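You operate a simulated robot arm through the tools that you are given. There is no shell and no other tool.

You run a simulated robot arm. Do the job below in one go: nothing can be reset, and whatever is moved stays where it is left.

Task
Box the grey cord in kit 52, label it FAIL and count one rework.
Fine: cord and labels lie beside the box; close the lid; stick the label straight inside the lid's frame; rework slider up one mark.
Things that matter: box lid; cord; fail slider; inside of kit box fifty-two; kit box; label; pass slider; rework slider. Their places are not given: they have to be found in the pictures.

It is judged by the outcome, as a careful person would: the job done as asked, and still so three seconds after it is handed in. It fails if anything else is knocked over, pushed out of place, dropped, spilled or broken. Lids that push on must go on centred and level and be pressed home; caps that screw on are set level and turned clockwise until they are tight.

Robot
A 7-joint arm with a two-finger parallel gripper, fixed in place. Base frame: the origin is at the foot of the arm, x ahead of it, y to its left, z up. Readings come in m, rad, newtons and seconds.
Its first joint turns from -2.897 to 2.897 rad. Payload 3.43 kg.
The tool frame sits at the grasp point between the pads (the TCP): z along the fingers, y along the line on which they close. The tips reach 0.03 m beyond it. Largest opening 0.094 m; finger width 0.028, thickness 0.01; the body of the gripper, 0.05 by 0.096 m, starts 0.055 m behind the TCP.
Orientation is told as [roll, pitch, yaw] about the base's x, y, z axes, in that order, counted from this pose: with the fingers straight down and closing along the base's y, the tool's x points along the base's -x, its y along +y and its z along -z.

Tools
- The arm moves only by the tool apply_moves. Its argument "series" is a list of rows, each an object (a shift or turn left out is 0, a gripper value left out holds the last) with "xyz": the shift along the tool's x, y, z in units of 50 mm (1.0 is 50 mm), a list of three; "rot": the turn, a rotation vector about the tool's x, y, z in units of 4 degrees (1.0 is 4 degrees), a list of three; "grip": the finger opening in m, from 0 to 0.094. In form: [{"xyz": [dx, dy, dz], "rot": [ax, ay, az], "grip": grip}, ...]. A call has 1 to 20 rows; each row shifts and turns the commanded pose from where the row before left it, along the tool's axes as they then stand. A call with a number of a shift or a turn outside -1 to 1 is refused whole. Rows are played at 5 a second. More than 0.05 m and 0.15 rad between two rows, or a gripper value outside its range, and nothing of the call is played. A pose out of reach is approached as far as the arm can. The call stops where the force on the tool passes 40 N (or 10 N more than at its start, if that is more) or the arm is blocked; 0.2 s more then pass. The fingers move at their own pace (about 0.045 m/s each) and stop on an object; they squeeze with about 43 N. The grip force told is the motor's: it shows also when the fingers shut on nothing. Time passes only in rows, and 0.2 s behind the last, so rows that do not move let the fingers close. The reply holds the time, the measured pose of the TCP, the force on the tool along the base axes, the opening and the grip force, in the units named above and with some noise, with the torque about the TCP (base axes, N m) and any sound that the robot's microphone picked up.
- Cameras (640 x 400 px; columns grow to the right, rows downward): "scene" is fixed at [0.2201, -0.5014, 1.312]; the picture's right is [0.33, -0.94, 0.00], its down [-0.71, -0.25, -0.65] and it looks along [0.62, 0.22, -0.76] (base axes); focal length 214 px, centre (320, 200). "wrist" rides on the gripper at [0.076, 0.014, -0.103] in the tool frame; the picture's right is [-0.18, 0.98, 0.00], its down [-0.75, -0.14, -0.64] and it looks along [-0.63, -0.12, 0.77] (tool axes); focal length 243 px, centre (320, 200).
- camera(camera): a new picture of that camera. No time passes.
- probe_pixels(camera, pixels): for up to 12 pixels [column, row] of the newest picture of that camera ("zoom" is the newest enlarged one), the place [x, y, z] in the base frame of the surface seen there, good to about 0.003 m. No time passes.
- inspect(camera, box): a new picture of the part [left, top, right, bottom] of that camera's present view, enlarged. No time passes.
- finish_job(): hands the job in; it is judged then, once.

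Open the gripper and draw the arm clear of the work before you hand the job in, unless the task says otherwise.

The tools are called after "Emit:" as a command line: name --argument value ..., lists and objects as JSON in quotes. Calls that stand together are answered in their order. apply_moves: Moves the arm, as the interface text tells. Its arguments: {"type":"object","properties":{"series":{"type":"array","items":{"type":"object","properties":{"xyz":{"type":"array","items":{"type":"number"}},"rot":{"type":"array","items":{"type":"number"}},"grip":{"type":"number"}}}}},"required":["series"]} The other tools are called the same way: camera (camera) takes a picture; probe_pixels (camera, pixels) gives the place of the surface under pixels of a picture; inspect (camera, box) takes an enlarged picture of a part of a camera's view; finish_job () hands the job in.

At the start:

```text
time_s: 0.0
tool_pos: [0.4108, -0.295, 1.0815]
orientation: [0.0, 0.001, -0.002]
ft_force: [0.8, 0.3, 0.0]
moment: [-0.02, -0.01, 0.02]
width: 0.094
gripper_force: 0.1
```

scene: 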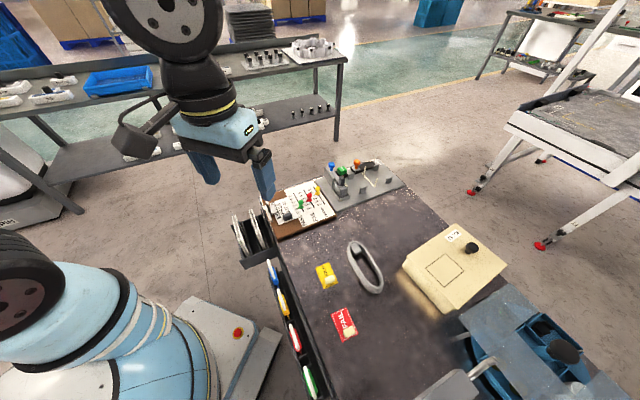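
wrist: 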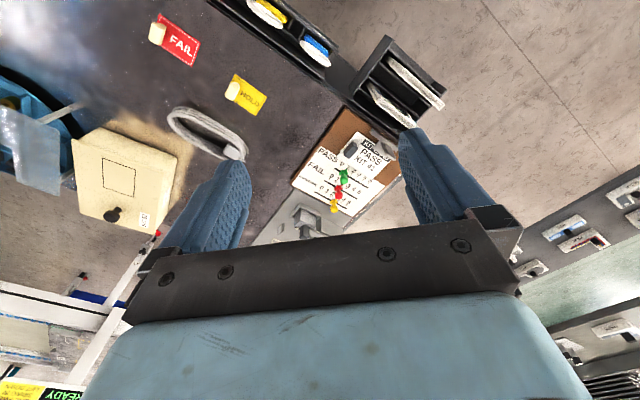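

The scene picture shows a lidded box near (455,265), a grey cord at (365,268), labels at (326,275) and (343,323), and a slider board near (305,205). I enlarge these areas.

Emit:
inspect --camera "scene" --box '[380, 210, 520, 330]'

Emit:
inspect --camera "scene" --box '[250, 150, 410, 250]'

Emit:
inspect --camera "scene" --box '[290, 230, 410, 350]'

Emit:
inspect --camera "wrist" --box '[240, 90, 440, 250]'

```text
3.33 times, centred on (450, 270) of scene
```

zoom: 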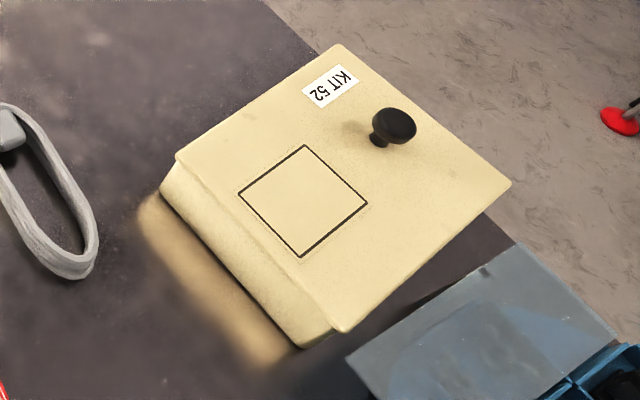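

```text
4.00 times, centred on (330, 200) of scene
```

zoom: 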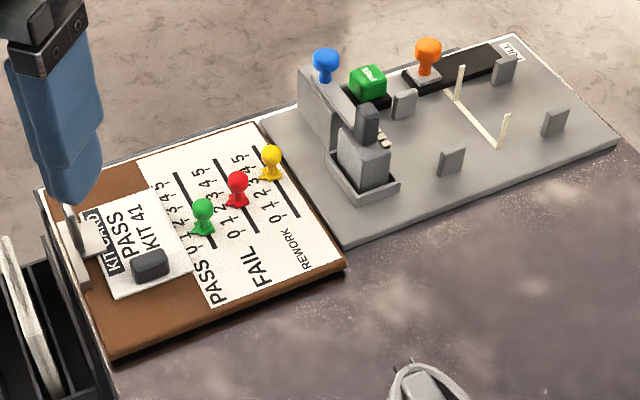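

```text
3.33 times, centred on (350, 290) of scene
```

zoom: 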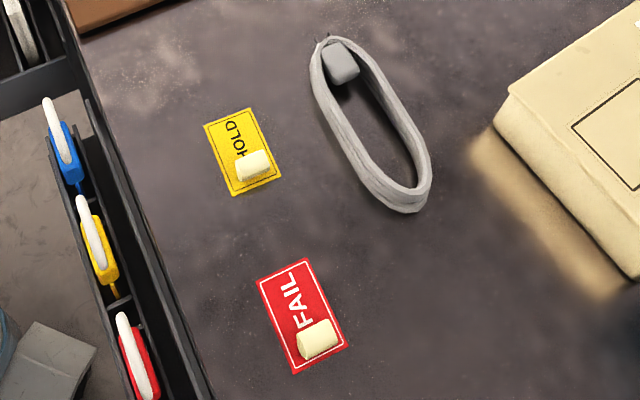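

```text
2.50 times, centred on (340, 170) of wrist
```

zoom: 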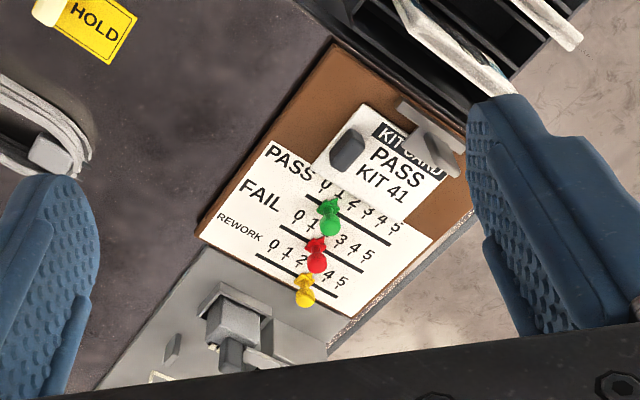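

The lid is seen shut with a knob at (466,248) and a frame at (445,270); the labels carry small tabs. I probe the box, the lid and the cord for their places.

Emit:
inspect --camera "scene" --box '[380, 210, 520, 330]'

Emit:
probe_pixels --camera "zoom" --pixels '[[338, 48], [508, 183], [342, 328], [180, 157], [303, 345], [162, 192], [395, 120], [304, 147], [366, 203], [300, 255], [240, 192], [250, 300]]'

Emit:
probe_pixels --camera "scene" --pixels '[[353, 248], [360, 270], [375, 290], [380, 270], [330, 278], [323, 267], [345, 333], [340, 315], [318, 267], [331, 263], [337, 284], [325, 288]]'

Emit:
probe_pixels --camera "scene" --pixels '[[338, 312], [351, 308], [356, 333], [346, 342], [345, 300], [400, 230], [318, 188], [310, 197], [301, 203], [280, 225], [310, 250], [330, 300]]'

```text
3.33 times, centred on (450, 270) of scene
```

zoom: 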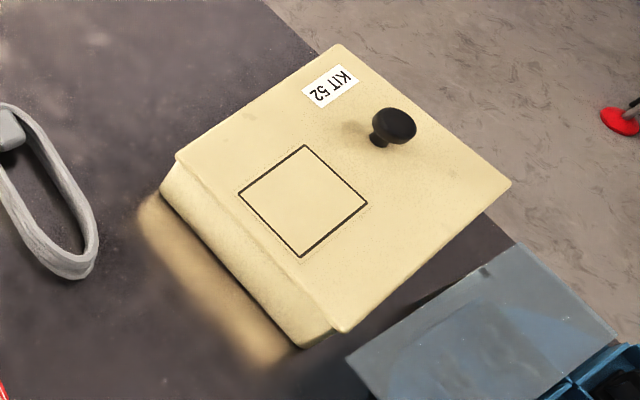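

```text
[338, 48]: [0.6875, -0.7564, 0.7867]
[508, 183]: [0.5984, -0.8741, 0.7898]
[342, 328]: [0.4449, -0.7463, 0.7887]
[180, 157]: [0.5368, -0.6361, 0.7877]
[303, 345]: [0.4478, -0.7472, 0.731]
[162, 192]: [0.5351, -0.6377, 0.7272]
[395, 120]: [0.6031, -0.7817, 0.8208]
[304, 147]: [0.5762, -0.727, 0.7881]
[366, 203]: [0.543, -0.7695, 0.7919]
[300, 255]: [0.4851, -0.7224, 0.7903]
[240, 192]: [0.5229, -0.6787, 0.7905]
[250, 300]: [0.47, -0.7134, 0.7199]
```

```text
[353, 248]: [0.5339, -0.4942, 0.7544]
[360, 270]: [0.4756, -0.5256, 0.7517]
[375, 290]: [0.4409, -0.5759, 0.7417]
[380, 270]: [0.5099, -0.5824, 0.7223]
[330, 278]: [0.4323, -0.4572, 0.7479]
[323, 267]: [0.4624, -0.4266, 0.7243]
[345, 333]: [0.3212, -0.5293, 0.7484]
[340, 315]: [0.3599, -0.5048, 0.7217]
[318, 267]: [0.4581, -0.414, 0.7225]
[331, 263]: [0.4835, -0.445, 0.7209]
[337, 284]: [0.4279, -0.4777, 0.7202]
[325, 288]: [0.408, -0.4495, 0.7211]
```

```text
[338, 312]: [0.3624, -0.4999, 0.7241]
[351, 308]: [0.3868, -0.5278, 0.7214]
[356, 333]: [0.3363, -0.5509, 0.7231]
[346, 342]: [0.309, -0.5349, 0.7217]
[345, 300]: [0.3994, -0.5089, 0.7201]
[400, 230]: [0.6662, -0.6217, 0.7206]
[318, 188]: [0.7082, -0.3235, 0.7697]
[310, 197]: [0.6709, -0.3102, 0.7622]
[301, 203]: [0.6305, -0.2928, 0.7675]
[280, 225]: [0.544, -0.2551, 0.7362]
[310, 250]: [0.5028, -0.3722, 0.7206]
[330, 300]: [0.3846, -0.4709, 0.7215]
```

The table is at z≈0.72 and the lid top at z≈0.789, lid about 0.193 x 0.148 m with its knob near (0.60,-0.78). I look at the box from the wrist camera's side for hinges, and at the sliders.

Emit:
inspect --camera "wrist" --box '[50, 100, 210, 260]'

Emit:
inspect --camera "wrist" --box '[300, 130, 400, 220]'

Emit:
inspect --camera "scene" --box '[285, 170, 345, 220]'

```text
2.50 times, centred on (130, 180) of wrist
```

zoom: 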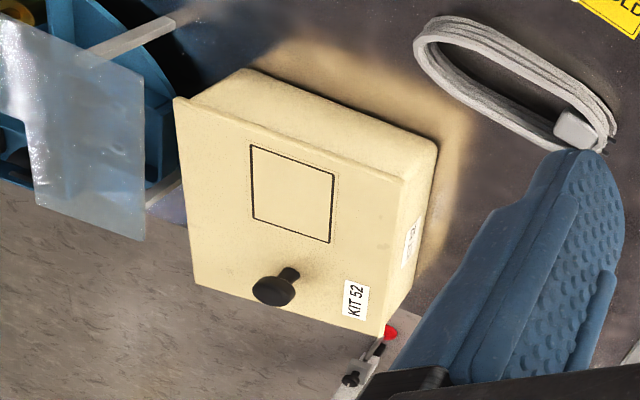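

```text
4.44 times, centred on (350, 175) of wrist
```

zoom: 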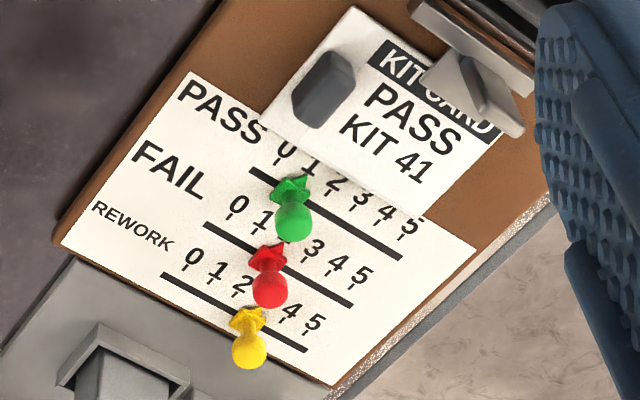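

```text
8.00 times, centred on (315, 195) of scene
```

zoom: 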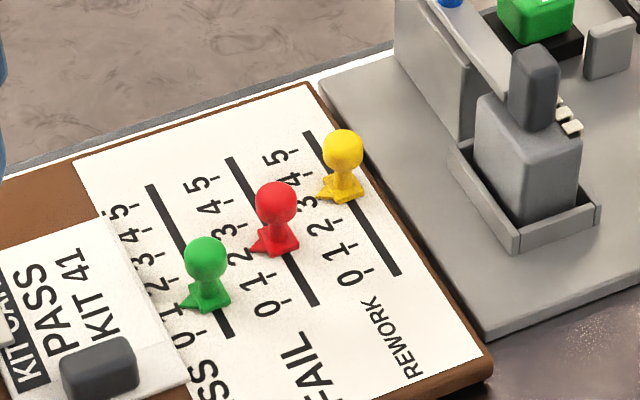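

The yellow rework pointer seems to stand at 3 and the lid carries KIT 52. I move the wrist camera over toward the box for a close view of lid, knob and sides.

Emit:
apply_moves --series '[{"xyz": [-0.07, -0.85, 0.2]}, {"xyz": [-0.07, -0.85, 0.2]}, {"xyz": [-0.07, -0.85, 0.2]}, {"xyz": [-0.07, -0.85, 0.2]}, {"xyz": [-0.07, -0.85, 0.2]}, {"xyz": [-0.07, -0.85, 0.2]}, {"xyz": [-0.07, -0.85, 0.2]}, {"xyz": [-0.07, -0.85, 0.2]}, {"xyz": [-0.07, -0.85, 0.2]}, {"xyz": [-0.07, -0.85, 0.2]}]'

Emit:
camera --camera "wrist"

Emit:
camera --camera "scene"

```text
time_s: 2.2
tool_pos: [0.4444, -0.7196, 0.982]
orientation: [0.0, 0.001, 0.001]
ft_force: [1.0, -0.1, 1.3]
moment: [0.03, 0.01, 0.0]
width: 0.0941
gripper_force: 0.0
```

```text
taken
```

wrist: 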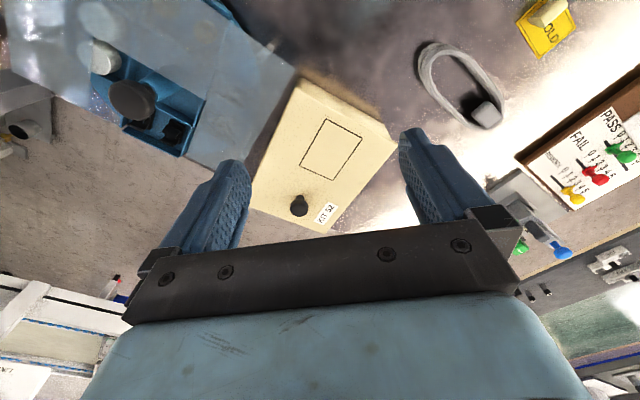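

```text
taken
```

scene: 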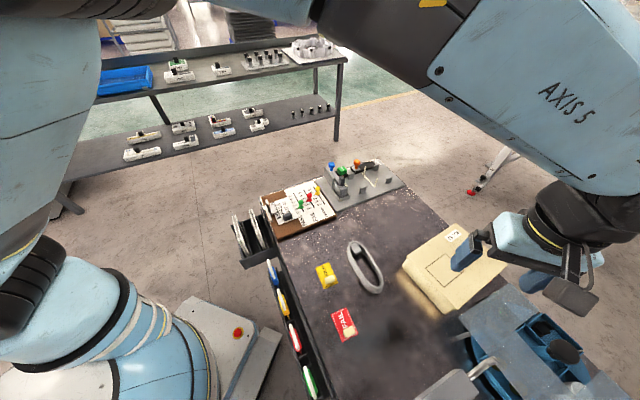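

The wrist view now shows the box at (330,160) with the knob at (299,205). I enlarge it.

Emit:
inspect --camera "wrist" --box '[230, 60, 410, 240]'

Emit:
inspect --camera "wrist" --box '[520, 90, 640, 230]'

Emit:
inspect --camera "wrist" --box '[400, 0, 600, 140]'

```text
2.22 times, centred on (320, 150) of wrist
```

zoom: 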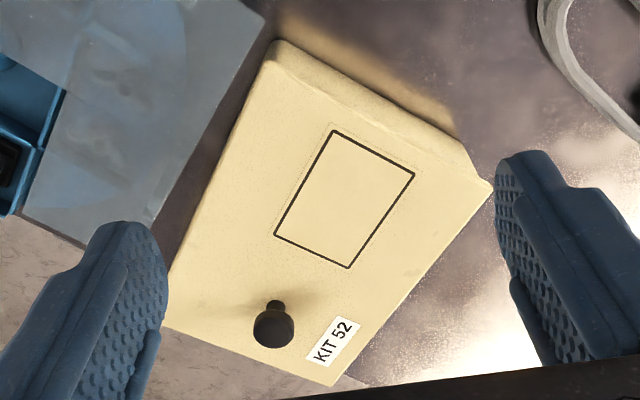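

```text
2.86 times, centred on (580, 160) of wrist
```

zoom: 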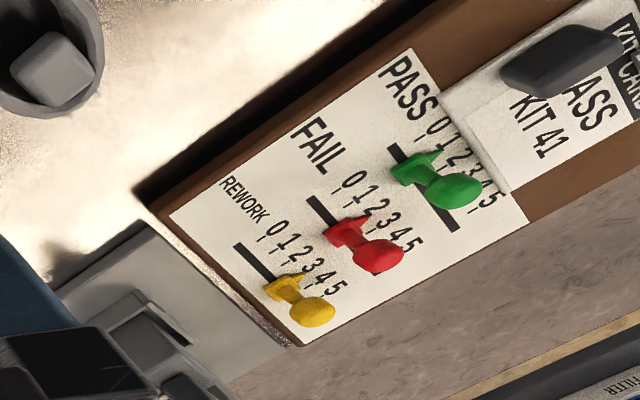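

```text
2.86 times, centred on (500, 70) of wrist
```

zoom: 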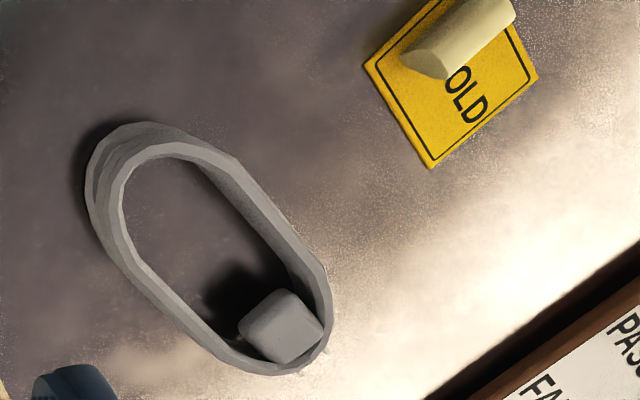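

The lid looks a plain plate; I cannot see whether it is hinged. I swing the wrist camera to look at the side facing the table's near side at a flatter angle.

Emit:
apply_moves --series '[{"xyz": [0.36, 0.8, 0.41]}, {"xyz": [0.36, 0.8, 0.41]}, {"xyz": [0.36, 0.8, 0.41]}, {"rot": [0, 0, 1]}, {"rot": [0, 0, 1]}, {"rot": [0, 0, 1]}, {"rot": [0, 0, 1]}, {"rot": [0, 0, 1]}, {"rot": [0, 0, 1]}, {"rot": [0, 0, 1]}, {"rot": [0, -1, 0]}, {"rot": [0, -1, 0]}, {"rot": [0, -1, 0]}, {"rot": [0, -1, 0]}, {"rot": [0, -1, 0]}, {"rot": [0, -1, 0]}]'

Emit:
camera --camera "wrist"

```text
time_s: 5.6
tool_pos: [0.3897, -0.6006, 0.9202]
orientation: [0.0, -0.419, -0.488]
ft_force: [0.3, -0.4, 0.4]
moment: [0.01, 0.03, 0.01]
width: 0.094
gripper_force: 0.2
```

```text
taken
```

wrist: 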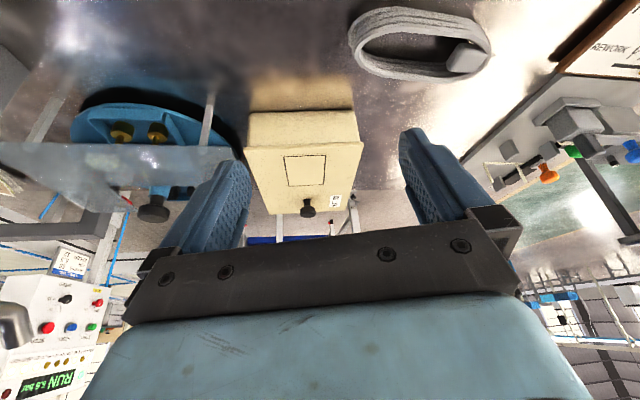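

Emit:
inspect --camera "wrist" --box '[230, 90, 390, 230]'

```text
2.86 times, centred on (310, 160) of wrist
```

zoom: 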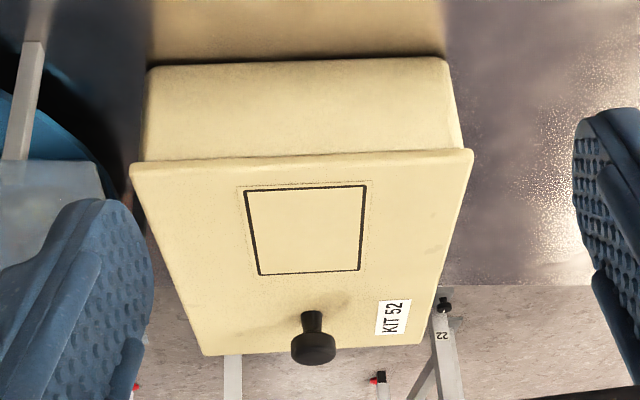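

No hinge shows on the facing side; lid overhangs slightly left and right. The knob is at zoom (313,345) with a thinner neck; I probe it and the lid edges.

Emit:
probe_pixels --camera "zoom" --pixels '[[313, 342], [293, 345], [334, 345], [313, 362], [312, 320], [312, 312], [300, 335], [326, 335], [135, 168], [470, 155], [207, 352], [420, 343]]'

Emit:
inspect --camera "wrist" --box '[285, 180, 345, 220]'

Emit:
inspect --camera "scene" --box '[410, 220, 510, 320]'

```text
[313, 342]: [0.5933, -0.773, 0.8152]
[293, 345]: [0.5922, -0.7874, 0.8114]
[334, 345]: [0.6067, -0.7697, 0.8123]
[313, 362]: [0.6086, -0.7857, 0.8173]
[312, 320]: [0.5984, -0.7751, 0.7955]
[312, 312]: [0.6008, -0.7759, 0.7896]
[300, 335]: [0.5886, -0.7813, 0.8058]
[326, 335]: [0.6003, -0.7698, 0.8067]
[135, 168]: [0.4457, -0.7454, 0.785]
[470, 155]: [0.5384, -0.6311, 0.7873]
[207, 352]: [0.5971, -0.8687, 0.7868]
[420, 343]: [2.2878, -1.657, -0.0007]
```

```text
10.00 times, centred on (315, 200) of wrist
```

zoom: 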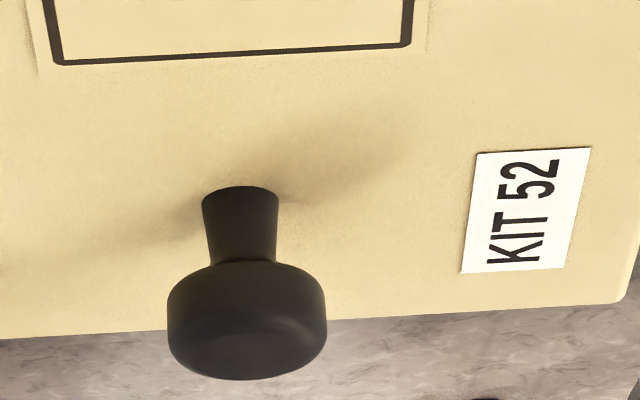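

```text
4.00 times, centred on (460, 270) of scene
```

zoom: 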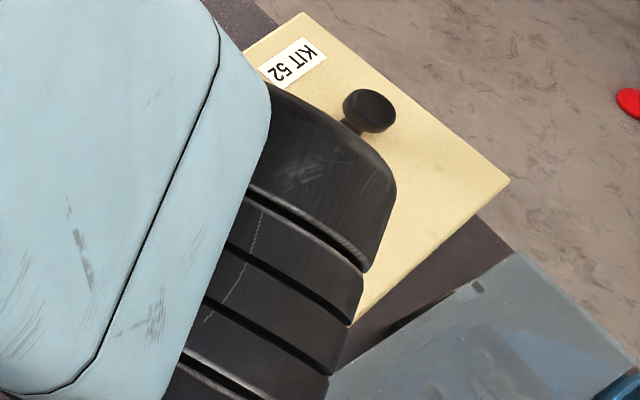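

The knob head is about 24 mm wide at z≈0.806–0.820, axis near (0.602,-0.779). I line the tool up with the box (yaw about -39°) tilted outward, and stop 80 mm short of the knob.

Emit:
apply_moves --series '[{"rot": [0.38, 0, 0.853]}, {"rot": [0.38, 0, 0.853]}, {"rot": [0.38, 0, 0.853]}, {"xyz": [-0.838, -0.016, 0.454]}, {"xyz": [-0.838, -0.016, 0.454]}, {"xyz": [-0.838, -0.016, 0.454]}, {"xyz": [-0.838, -0.016, 0.454]}, {"xyz": [-0.838, -0.016, 0.454]}, {}]'

Emit:
camera --camera "wrist"

Emit:
camera --camera "scene"

```text
time_s: 7.6
tool_pos: [0.574, -0.7535, 0.9016]
orientation: [-0.001, -0.417, -0.683]
ft_force: [-0.3, 1.0, -0.8]
moment: [-0.02, -0.01, -0.02]
width: 0.094
gripper_force: 0.0
```

```text
taken
```

wrist: 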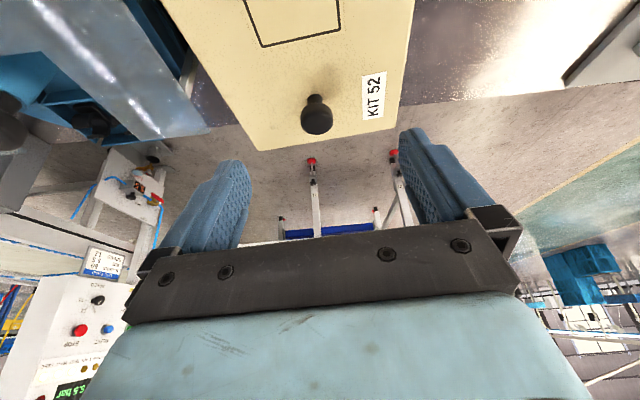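

```text
taken
```

scene: 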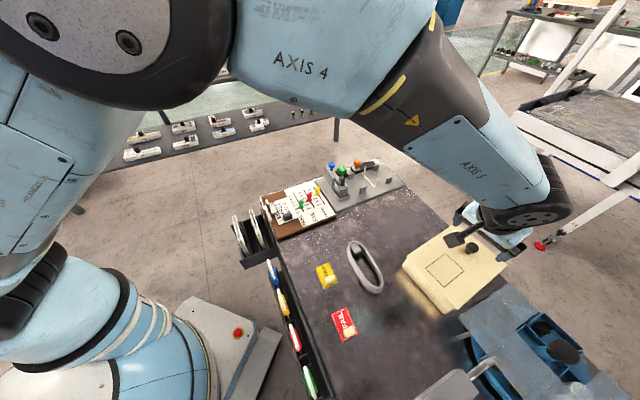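

The knob is now at about (317,117) in the wrist view. I probe it again from close for an exact centre.

Emit:
inspect --camera "wrist" --box '[280, 80, 360, 140]'

Emit:
probe_pixels --camera "wrist" --pixels '[[317, 117], [303, 115], [331, 115], [317, 131], [315, 98], [313, 104]]'

```text
6.67 times, centred on (320, 110) of wrist
```

zoom: 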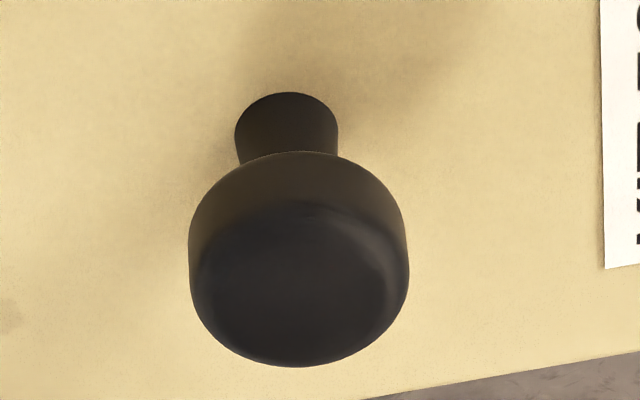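

```text
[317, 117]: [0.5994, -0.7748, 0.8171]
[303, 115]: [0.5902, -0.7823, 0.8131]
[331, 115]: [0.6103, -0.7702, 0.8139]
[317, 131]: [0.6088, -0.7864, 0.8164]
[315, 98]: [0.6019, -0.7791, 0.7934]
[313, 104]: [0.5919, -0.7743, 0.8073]
```

Knob centre is about (0.601,-0.778), head z 0.806–0.818. I go down along the fingers to it and close gently on the head.

Emit:
apply_moves --series '[{"xyz": [0.017, -0.009, 0.4]}, {"xyz": [0.017, -0.009, 0.4]}, {"xyz": [0.016, -0.01, 0.4]}, {"xyz": [0.016, -0.01, 0.39]}, {}]'

Emit:
camera --camera "wrist"

Emit:
inspect --camera "scene" --box '[410, 200, 530, 300]'

```text
time_s: 8.8
tool_pos: [0.5933, -0.7722, 0.8283]
orientation: [0.0, -0.42, -0.685]
ft_force: [0.1, -0.1, 0.7]
moment: [-0.01, -0.02, -0.01]
width: 0.0941
gripper_force: 0.1
```

```text
taken
```

wrist: 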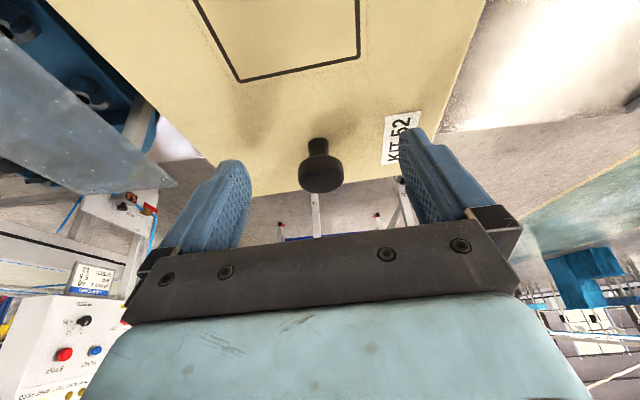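

```text
4.00 times, centred on (470, 250) of scene
```

zoom: 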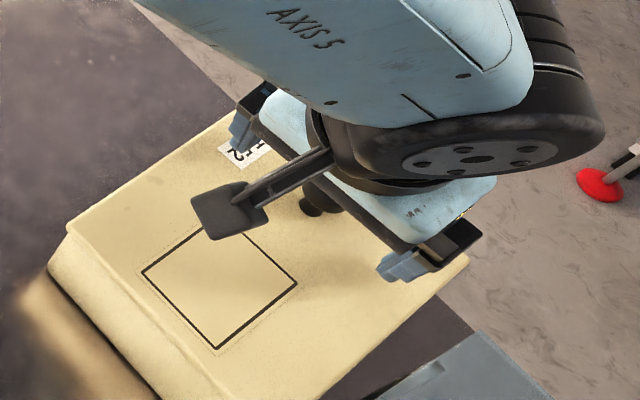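

The knob (320,175) lies midway between the fingers (≈245 and ≈405). I close on it.

Emit:
apply_moves --series '[{"grip": 0.0}, {}, {}, {}, {}, {}]'

Emit:
camera --camera "wrist"

```text
time_s: 10.2
tool_pos: [0.5938, -0.7727, 0.8273]
orientation: [0.001, -0.417, -0.683]
ft_force: [-0.2, 0.0, 0.0]
moment: [-0.13, -0.04, -0.05]
width: 0.0269
gripper_force: 43.2
heard: snap
```

```text
taken
```

wrist: 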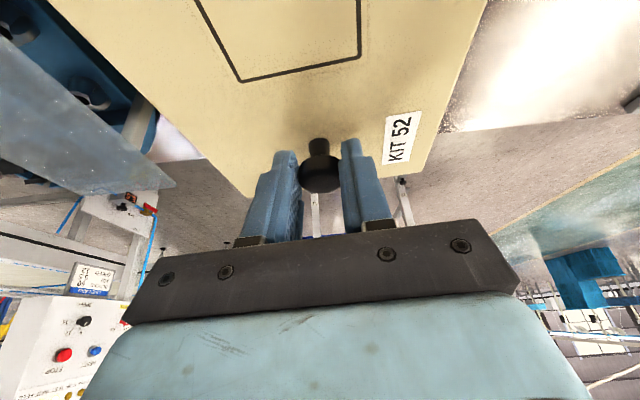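

Gripped at 27 mm opening; a snap was heard. I raise the knob 8 mm straight up in small steps to learn whether the lid is hinged or lifts off.

Emit:
apply_moves --series '[{"xyz": [-0.0163, 0, -0.0365]}, {"xyz": [-0.0163, 0, -0.0365]}, {"xyz": [-0.0163, 0, -0.0365]}, {"xyz": [-0.0163, 0, -0.0365]}, {}]'

Emit:
camera --camera "wrist"

Emit:
inspect --camera "scene" --box '[410, 220, 530, 320]'

```text
time_s: 11.4
tool_pos: [0.5935, -0.7723, 0.8354]
orientation: [-0.001, -0.416, -0.684]
ft_force: [0.2, 0.7, -1.6]
moment: [-0.04, -0.03, -0.04]
width: 0.027
gripper_force: 42.7
```

```text
taken
```

wrist: 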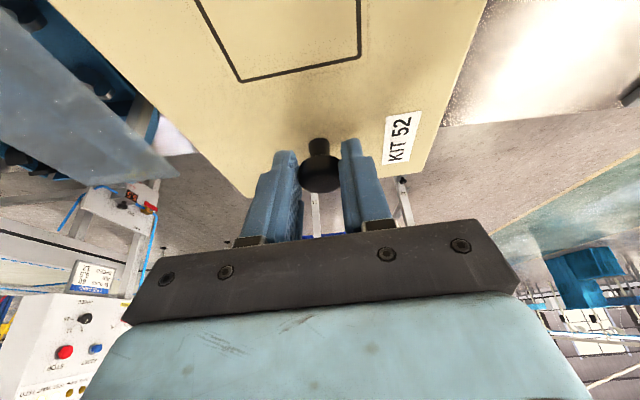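

```text
4.00 times, centred on (470, 270) of scene
```

zoom: 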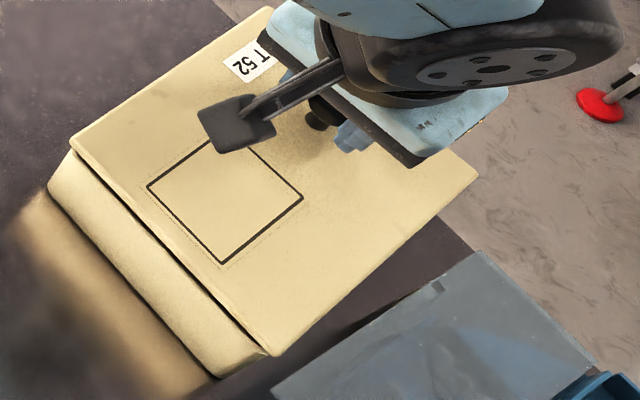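

The lid lifts off whole: a gap shows along its near edge at zoom (170,260) and the force is only 1.6 N. I check that it hangs level.

Emit:
probe_pixels --camera "zoom" --pixels '[[80, 145], [270, 350], [250, 30], [465, 175], [225, 240], [60, 190], [215, 372]]'

Emit:
apply_moves --series '[{"xyz": [-0.081, 0, -0.183]}, {"xyz": [-0.081, 0, -0.183]}, {"xyz": [-0.163, 0, -0.365]}, {"xyz": [-0.163, 0, -0.365]}, {}]'

Emit:
inspect --camera "scene" --box '[400, 180, 560, 320]'

Emit:
camera --camera "wrist"

```text
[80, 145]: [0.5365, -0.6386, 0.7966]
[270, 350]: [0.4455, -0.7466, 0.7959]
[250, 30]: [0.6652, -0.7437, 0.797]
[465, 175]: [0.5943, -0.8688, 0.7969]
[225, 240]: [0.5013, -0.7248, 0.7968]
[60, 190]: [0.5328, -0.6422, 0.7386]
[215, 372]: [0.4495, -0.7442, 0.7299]
```

```text
time_s: 12.6
tool_pos: [0.5927, -0.7738, 0.8961]
orientation: [0.0, -0.416, -0.684]
ft_force: [0.5, 0.0, 0.2]
moment: [0.02, -0.01, 0.0]
width: 0.0
gripper_force: 33.1
```

```text
2.86 times, centred on (480, 250) of scene
```

zoom: 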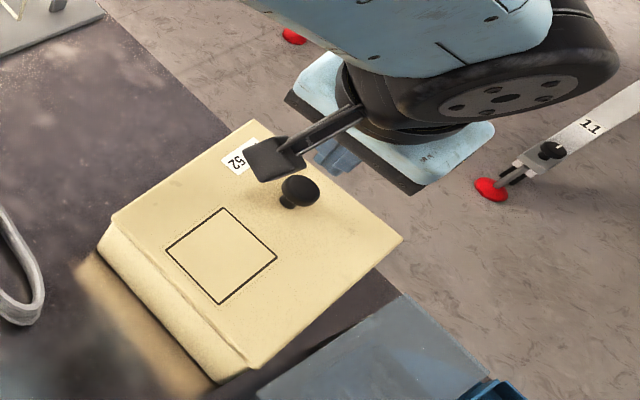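

```text
taken
```

wrist: 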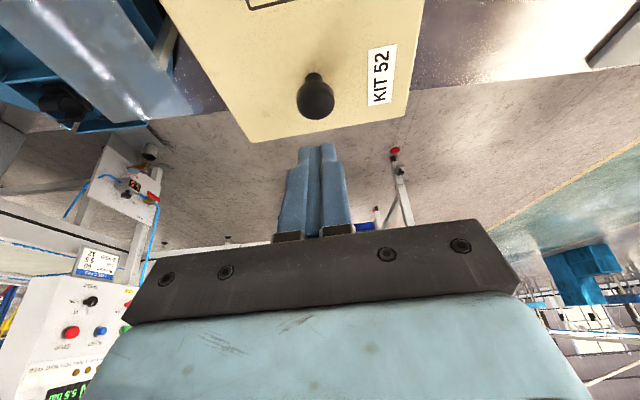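

The knob slipped out of the tilted grip (width 0) and the lid dropped back onto the box. I check where the lid now sits.

Emit:
inspect --camera "scene" --box '[400, 210, 530, 320]'

Emit:
probe_pixels --camera "zoom" --pixels '[[222, 48], [110, 155], [292, 350], [472, 185], [100, 195], [245, 370], [235, 168], [180, 110], [315, 125], [210, 250]]'

Emit:
inspect --camera "wrist" --box '[270, 50, 370, 130]'

```text
3.64 times, centred on (465, 265) of scene
```

zoom: 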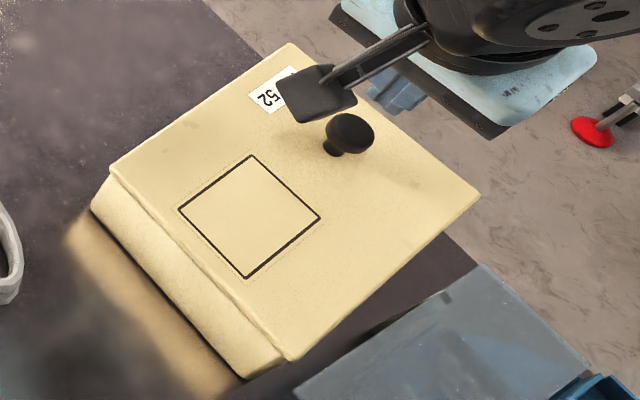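

```text
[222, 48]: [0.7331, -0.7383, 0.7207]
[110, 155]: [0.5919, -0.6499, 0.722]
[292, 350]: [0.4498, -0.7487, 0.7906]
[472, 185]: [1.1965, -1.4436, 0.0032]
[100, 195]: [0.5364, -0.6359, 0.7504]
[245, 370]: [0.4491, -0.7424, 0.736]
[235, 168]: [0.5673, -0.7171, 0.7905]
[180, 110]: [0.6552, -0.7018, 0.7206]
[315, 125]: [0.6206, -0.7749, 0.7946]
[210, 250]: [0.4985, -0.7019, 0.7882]
```

```text
5.00 times, centred on (320, 90) of wrist
```

zoom: 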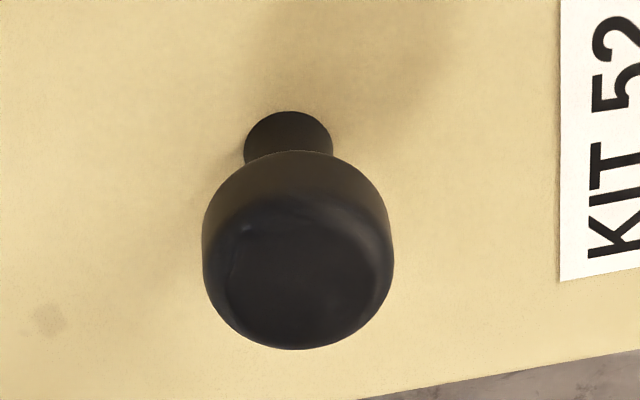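

The lid sits as before at z≈0.79, level. I will regrip with vertical fingers closing along the box's long axis, deeper on the knob, so the off-centre weight cannot twist it; first I raise, straighten up, open and turn the tool.

Emit:
apply_moves --series '[{"xyz": [-0.163, 0, -0.365], "grip": 0.06}, {"xyz": [-0.163, 0, -0.365]}, {"rot": [0, 1, 0]}, {"rot": [0, 1, 0]}, {"rot": [0, 1, 0]}, {"rot": [0, 1, 0]}, {"rot": [0, 1, 0]}, {"rot": [0, 1, 0]}, {}]'

Emit:
apply_moves --series '[{"rot": [0, 0, 1]}, {"rot": [0, 0, 1]}, {"rot": [0, 0, 1]}, {"rot": [0, 0, 1]}, {"rot": [0, 0, 1]}, {"rot": [0, 0, 1]}, {"rot": [0, 0, 1]}, {"rot": [0, 0, 1]}, {"rot": [0, 0, 1]}, {"rot": [0, 0, 1]}, {"rot": [0, 0, 1]}, {}]'

```text
time_s: 14.6
tool_pos: [0.5937, -0.7736, 0.9353]
orientation: [-0.001, 0.002, -0.685]
ft_force: [-0.2, -0.2, 0.4]
moment: [-0.02, -0.02, 0.0]
width: 0.0603
gripper_force: 0.0
```

```text
time_s: 17.2
tool_pos: [0.5945, -0.7727, 0.9346]
orientation: [0.0, 0.001, -1.451]
ft_force: [0.1, 0.0, -0.8]
moment: [0.0, -0.02, -0.04]
width: 0.06
gripper_force: 0.0
```

Turning works at this reach. I turn the remaining 46° so the fingers close along the long axis, then look.

Emit:
apply_moves --series '[{"rot": [0, 0, 1]}, {"rot": [0, 0, 1]}, {"rot": [0, 0, 1]}, {"rot": [0, 0, 1]}, {"rot": [0, 0, 1]}, {"rot": [0, 0, 1]}, {"rot": [0, 0, 1]}, {"rot": [0, 0, 1]}, {"rot": [0, 0, 1]}, {"rot": [0, 0, 1]}, {"rot": [0, 0, 1]}, {"rot": [0, 0, 0.52]}, {}]'

Emit:
camera --camera "wrist"

Emit:
camera --camera "scene"

```text
time_s: 20.0
tool_pos: [0.5938, -0.7734, 0.9353]
orientation: [-0.003, 0.0, -2.257]
ft_force: [-0.4, 0.2, 0.5]
moment: [0.04, 0.01, 0.01]
width: 0.06
gripper_force: 0.1
```

```text
taken
```

wrist: 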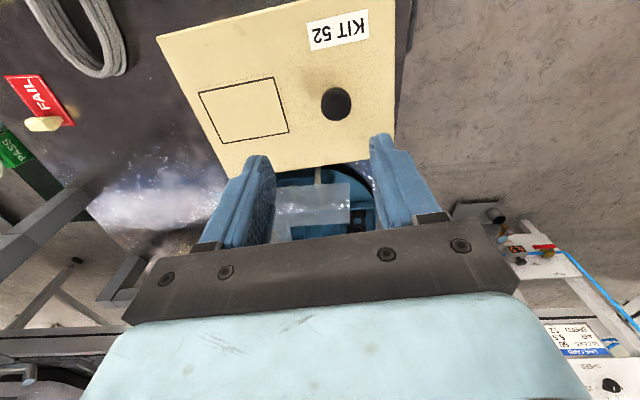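

```text
taken
```

scene: 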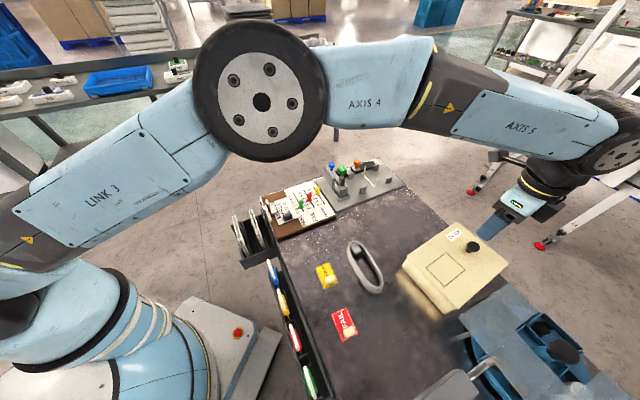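

The knob is at (336,104) in the wrist view. I probe it, and survey the free table areas for setting the lid down.

Emit:
probe_pixels --camera "wrist" --pixels '[[336, 104], [322, 104], [350, 104], [336, 90], [336, 118], [160, 40], [395, 140], [200, 92], [274, 78], [289, 131], [222, 144]]'

Emit:
probe_pixels --camera "scene" --pixels '[[385, 215], [420, 198], [440, 215], [455, 225], [405, 185], [330, 218], [380, 335], [410, 350], [430, 335], [360, 375], [460, 310], [350, 205]]'

Emit:
inspect --camera "scene" --box '[330, 150, 490, 260]'

```text
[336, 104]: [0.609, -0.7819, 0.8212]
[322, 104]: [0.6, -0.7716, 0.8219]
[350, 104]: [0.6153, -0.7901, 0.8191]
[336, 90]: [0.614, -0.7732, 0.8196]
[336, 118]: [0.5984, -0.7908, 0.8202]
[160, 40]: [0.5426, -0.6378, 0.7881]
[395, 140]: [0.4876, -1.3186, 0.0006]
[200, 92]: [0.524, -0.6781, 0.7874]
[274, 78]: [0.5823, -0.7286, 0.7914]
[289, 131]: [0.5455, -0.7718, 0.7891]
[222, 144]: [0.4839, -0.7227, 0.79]
```

```text
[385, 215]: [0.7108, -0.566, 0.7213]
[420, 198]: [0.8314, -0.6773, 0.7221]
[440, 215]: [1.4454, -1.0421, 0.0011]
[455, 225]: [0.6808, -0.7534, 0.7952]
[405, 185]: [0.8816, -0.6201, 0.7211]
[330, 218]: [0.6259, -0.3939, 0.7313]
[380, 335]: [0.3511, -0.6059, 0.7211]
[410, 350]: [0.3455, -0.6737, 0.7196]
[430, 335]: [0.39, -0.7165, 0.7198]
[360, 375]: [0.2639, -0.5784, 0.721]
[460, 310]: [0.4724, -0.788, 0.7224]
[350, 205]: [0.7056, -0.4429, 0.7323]
```

```text
3.64 times, centred on (410, 205) of scene
```

zoom: 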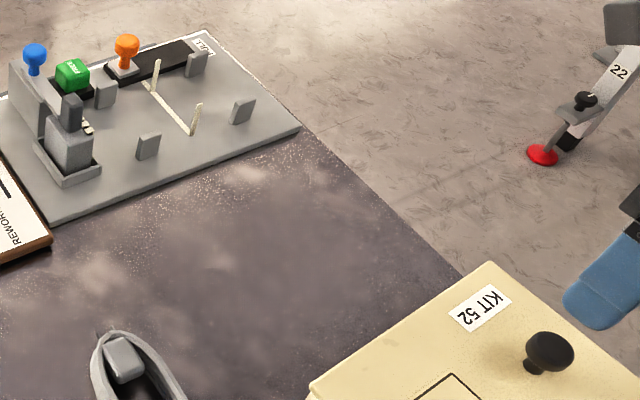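

The knob centre is now about (0.607,-0.781) and the free area between box and fixture is wide enough for the lid. I move over the knob and down to just above gripping height, then check.

Emit:
apply_moves --series '[{"xyz": [0.043, 0.275, 0]}, {"xyz": [0, 0, 0.4]}, {"xyz": [0, 0, 0.4]}, {"xyz": [0, 0, 0.4]}, {"xyz": [0, 0, 0.4]}, {"xyz": [0, 0, 0.3]}, {}]'

Emit:
camera --camera "wrist"

Emit:
probe_pixels --camera "zoom" --pixels '[[295, 135], [370, 205], [435, 262], [120, 330], [160, 360], [125, 360]]'

```text
time_s: 21.6
tool_pos: [0.6062, -0.7809, 0.8402]
orientation: [-0.001, -0.001, -2.259]
ft_force: [0.0, 0.0, 0.0]
moment: [0.01, 0.0, -0.01]
width: 0.06
gripper_force: 0.1
```

```text
taken
```

wrist: 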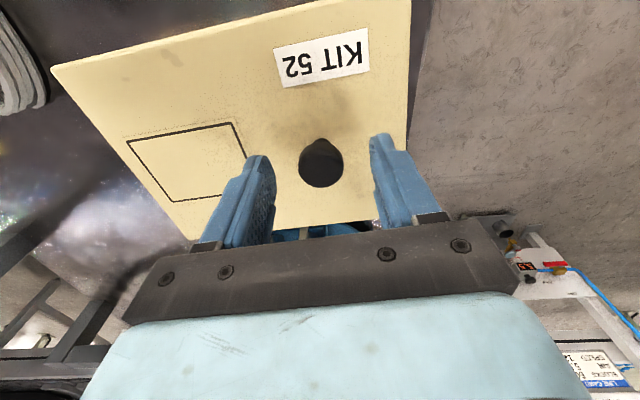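

```text
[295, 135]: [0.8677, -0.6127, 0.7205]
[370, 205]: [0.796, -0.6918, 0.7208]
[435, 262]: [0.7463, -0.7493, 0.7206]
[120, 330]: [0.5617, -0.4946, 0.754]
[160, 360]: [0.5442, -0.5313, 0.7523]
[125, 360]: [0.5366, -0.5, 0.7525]
```

The knob (321,165) is centred between the fingers. I go down the last 16 mm and close.

Emit:
apply_moves --series '[{"xyz": [0, 0, 0.16]}, {"xyz": [0, 0, 0.16]}, {"grip": 0.0}, {}, {}, {}, {}]'

Emit:
camera --camera "wrist"

```text
time_s: 23.2
tool_pos: [0.6065, -0.7805, 0.8246]
orientation: [-0.001, -0.001, -2.255]
ft_force: [0.1, -0.7, 0.9]
moment: [0.04, -0.03, 0.02]
width: 0.0267
gripper_force: 43.2
```

```text
taken
```

wrist: 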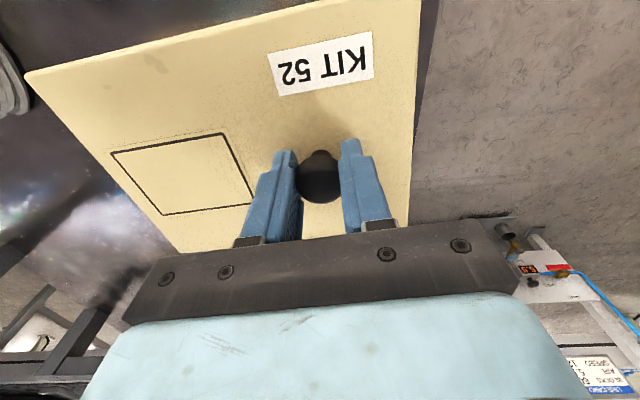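

Gripped at 26.7 mm along the long axis. I lift slowly 15 mm and check the width and the lid.

Emit:
apply_moves --series '[{"xyz": [0, 0, -0.06]}, {"xyz": [0, 0, -0.06]}, {"xyz": [0, 0, -0.06]}, {"xyz": [0, 0, -0.06]}, {"xyz": [0, 0, -0.06]}, {}]'

Emit:
camera --camera "wrist"

Emit:
inspect --camera "scene" --box '[400, 180, 560, 320]'

```text
time_s: 24.6
tool_pos: [0.606, -0.78, 0.8407]
orientation: [-0.002, -0.002, -2.258]
ft_force: [-0.1, 0.1, -1.6]
moment: [-0.04, -0.05, 0.0]
width: 0.027
gripper_force: 42.8
```

```text
taken
```

wrist: 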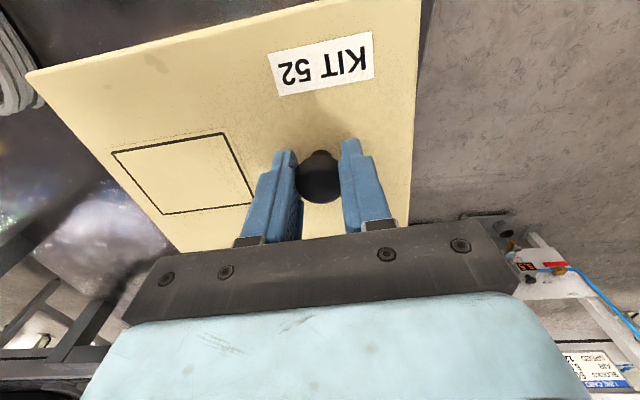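

```text
2.86 times, centred on (480, 250) of scene
```

zoom: 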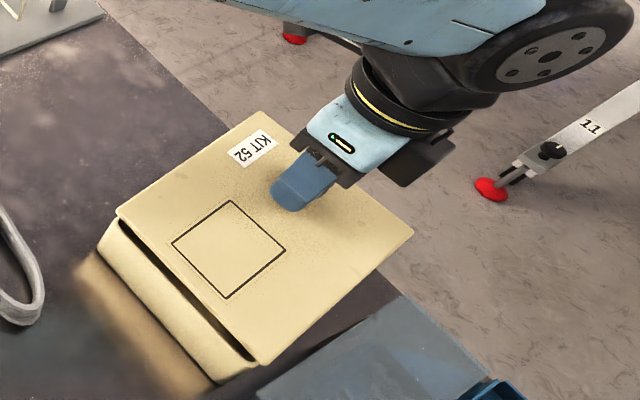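

The lid is held level with no slip relative to the fingers. I keep lifting slowly another 35 mm.

Emit:
apply_moves --series '[{"xyz": [0, 0, -0.08]}, {"xyz": [0, 0, -0.08]}, {"xyz": [0, 0, -0.09]}, {"xyz": [0, 0, -0.09]}, {"xyz": [0, 0, -0.09]}, {"xyz": [0, 0, -0.09]}, {"xyz": [0, 0, -0.09]}, {"xyz": [0, 0, -0.09]}, {}]'

Emit:
camera --camera "wrist"

Emit:
inspect --camera "scene" --box '[400, 180, 560, 320]'

```text
time_s: 26.6
tool_pos: [0.6061, -0.7805, 0.8734]
orientation: [-0.001, 0.0, -2.257]
ft_force: [-0.5, -0.6, -1.6]
moment: [0.0, -0.09, 0.0]
width: 0.0267
gripper_force: 42.6
```

```text
taken
```

wrist: 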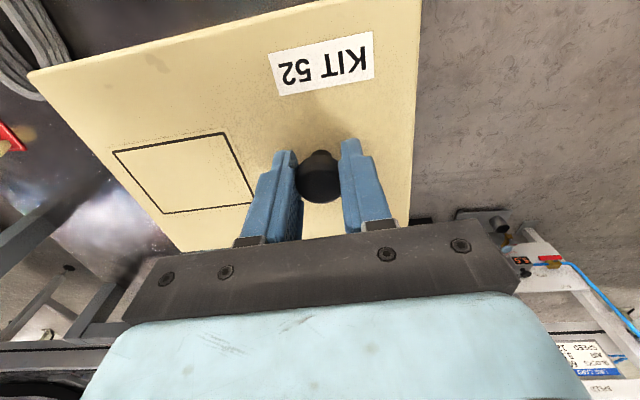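

```text
2.86 times, centred on (480, 250) of scene
```

zoom: 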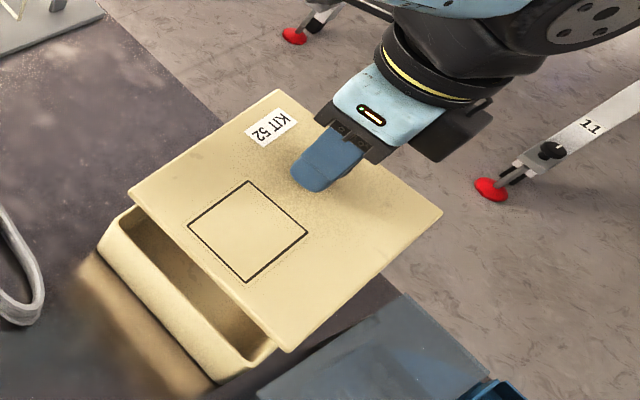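

The lid is clear of the box and held level. I raise it a bit more and carry it sideways over the free area between box and fixture.

Emit:
apply_moves --series '[{"xyz": [0, 0, -0.15]}, {"xyz": [0, 0, -0.15]}, {"xyz": [0.2, -0.03, -0.1]}, {"xyz": [0.4, -0.05, 0]}, {"xyz": [0.44, -0.05, 0]}, {"xyz": [0.5, -0.06, 0]}, {"xyz": [0.5, -0.06, 0]}, {"xyz": [0.5, -0.06, 0]}, {"xyz": [0.5, -0.06, 0]}, {"xyz": [0.5, -0.05, 0]}, {"xyz": [0.3, -0.03, 0]}, {"xyz": [0.2, -0.018, 0]}, {}]'

Emit:
camera --camera "wrist"

Emit:
camera --camera "scene"

```text
time_s: 29.4
tool_pos: [0.717, -0.6097, 0.8947]
orientation: [0.0, -0.001, -2.257]
ft_force: [0.3, -0.3, -1.2]
moment: [-0.04, -0.06, 0.01]
width: 0.0266
gripper_force: 43.4
```

```text
taken
```

wrist: 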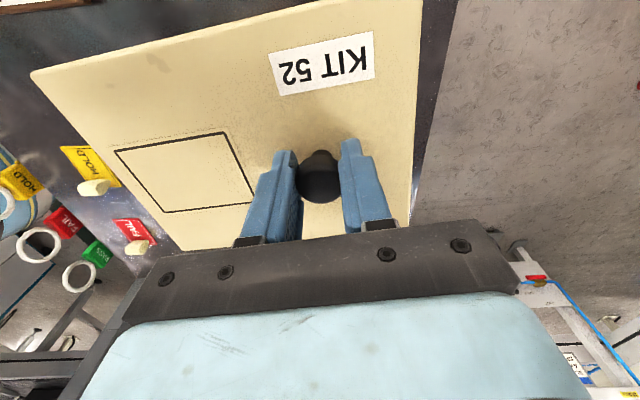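

```text
taken
```

scene: 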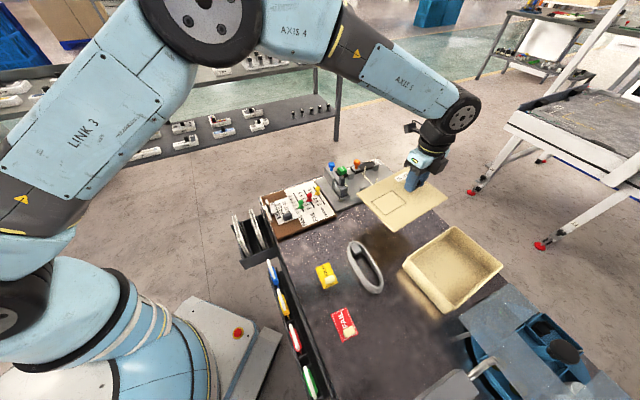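

The box is open, and the lid hangs over the free area. I lower it to about 20 mm above the table and check its footprint.

Emit:
apply_moves --series '[{"xyz": [0, 0, 0.3]}, {"xyz": [0, 0, 0.4]}, {"xyz": [0, 0, 0.4]}, {"xyz": [0, 0, 0.4]}, {"xyz": [0, 0, 0.4]}, {"xyz": [0, 0, 0.3]}, {}]'

Emit:
inspect --camera "scene" --box '[320, 140, 500, 280]'

Emit:
probe_pixels --camera "zoom" --pixels '[[140, 240], [260, 330], [230, 170]]'

```text
time_s: 31.0
tool_pos: [0.7158, -0.6093, 0.7852]
orientation: [0.001, 0.001, -2.257]
ft_force: [-0.1, 0.3, -2.4]
moment: [-0.07, -0.07, 0.01]
width: 0.0267
gripper_force: 42.7
```

```text
2.86 times, centred on (410, 210) of scene
```

zoom: 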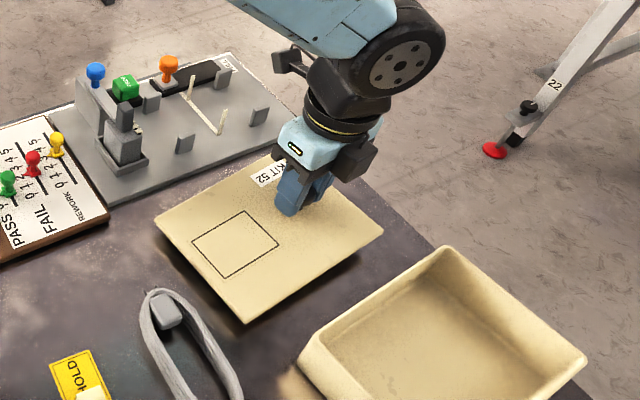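

```text
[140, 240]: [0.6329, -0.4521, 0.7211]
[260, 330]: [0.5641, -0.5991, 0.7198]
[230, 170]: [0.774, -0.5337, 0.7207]
```

The footprint clears fixture, cord and box. I lower in 3 mm steps and watch the force.

Emit:
apply_moves --series '[{"xyz": [0, 0, 0.06]}, {"xyz": [0, 0, 0.06]}, {"xyz": [0, 0, 0.06]}, {"xyz": [0, 0, 0.06]}, {}]'

Emit:
inspect --camera "scene" --box '[350, 180, 450, 260]'

Emit:
probe_pixels --camera "zoom" --pixels '[[170, 220], [120, 160], [220, 210]]'

```text
time_s: 32.2
tool_pos: [0.7158, -0.6089, 0.7729]
orientation: [0.002, 0.0, -2.257]
ft_force: [0.8, -0.9, 2.0]
moment: [0.16, 0.23, 0.01]
width: 0.0265
gripper_force: 42.6
```

```text
5.00 times, centred on (400, 220) of scene
```

zoom: 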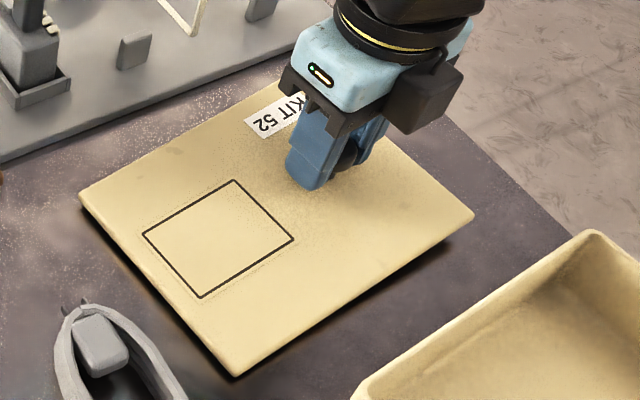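

```text
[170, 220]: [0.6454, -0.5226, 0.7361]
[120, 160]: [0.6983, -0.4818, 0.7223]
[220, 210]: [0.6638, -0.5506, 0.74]
```

Contact starts (+2 N, lid top about z 0.737). I lower a further 1.5 mm steps to settle it.

Emit:
apply_moves --series '[{"xyz": [0, 0, 0.03]}, {"xyz": [0, 0, 0.03]}, {}]'

```text
time_s: 33.0
tool_pos: [0.7163, -0.6086, 0.7688]
orientation: [-0.003, 0.0, -2.256]
ft_force: [0.2, -1.3, 0.8]
moment: [0.08, 0.23, 0.04]
width: 0.0266
gripper_force: 43.0
```

The force is still only 1 N, so I go 3 mm lower.

Emit:
apply_moves --series '[{"xyz": [0, 0, 0.03]}, {"xyz": [0, 0, 0.03]}, {}]'

Emit:
inspect --camera "scene" --box '[350, 180, 450, 260]'

Emit:
probe_pixels --camera "zoom" --pixels '[[90, 200], [235, 360], [220, 210], [460, 215], [400, 250], [300, 300]]'

```text
time_s: 33.8
tool_pos: [0.7161, -0.6093, 0.7659]
orientation: [-0.003, -0.001, -2.257]
ft_force: [1.5, -0.7, 1.1]
moment: [0.11, 0.23, 0.01]
width: 0.0265
gripper_force: 43.3
```

```text
5.00 times, centred on (400, 220) of scene
```

zoom: 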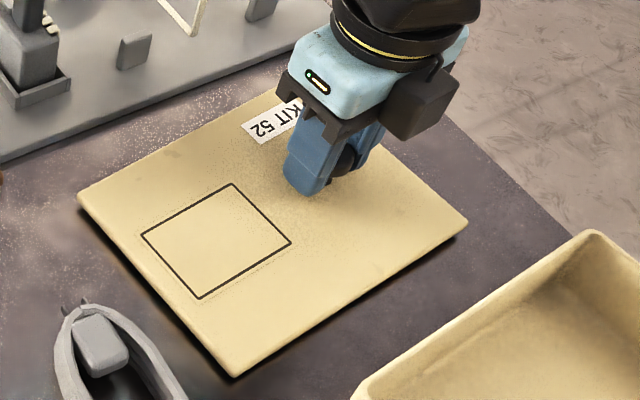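

```text
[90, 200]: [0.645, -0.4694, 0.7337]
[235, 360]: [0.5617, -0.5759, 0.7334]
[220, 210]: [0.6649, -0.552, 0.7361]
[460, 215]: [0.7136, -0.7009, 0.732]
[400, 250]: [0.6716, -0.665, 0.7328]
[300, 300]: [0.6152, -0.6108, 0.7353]
```

The lid is nearly flat on the table (corners z 0.732–0.734). I lower further in 1.5 mm steps to seat it before opening.

Emit:
apply_moves --series '[{"xyz": [0, 0, 0.03]}, {"xyz": [0, 0, 0.03]}, {}]'

```text
time_s: 34.6
tool_pos: [0.7169, -0.6102, 0.7649]
orientation: [0.001, -0.002, -2.257]
ft_force: [1.6, 0.1, 16.7]
moment: [-0.01, 0.01, -0.02]
width: 0.0267
gripper_force: 43.1
```

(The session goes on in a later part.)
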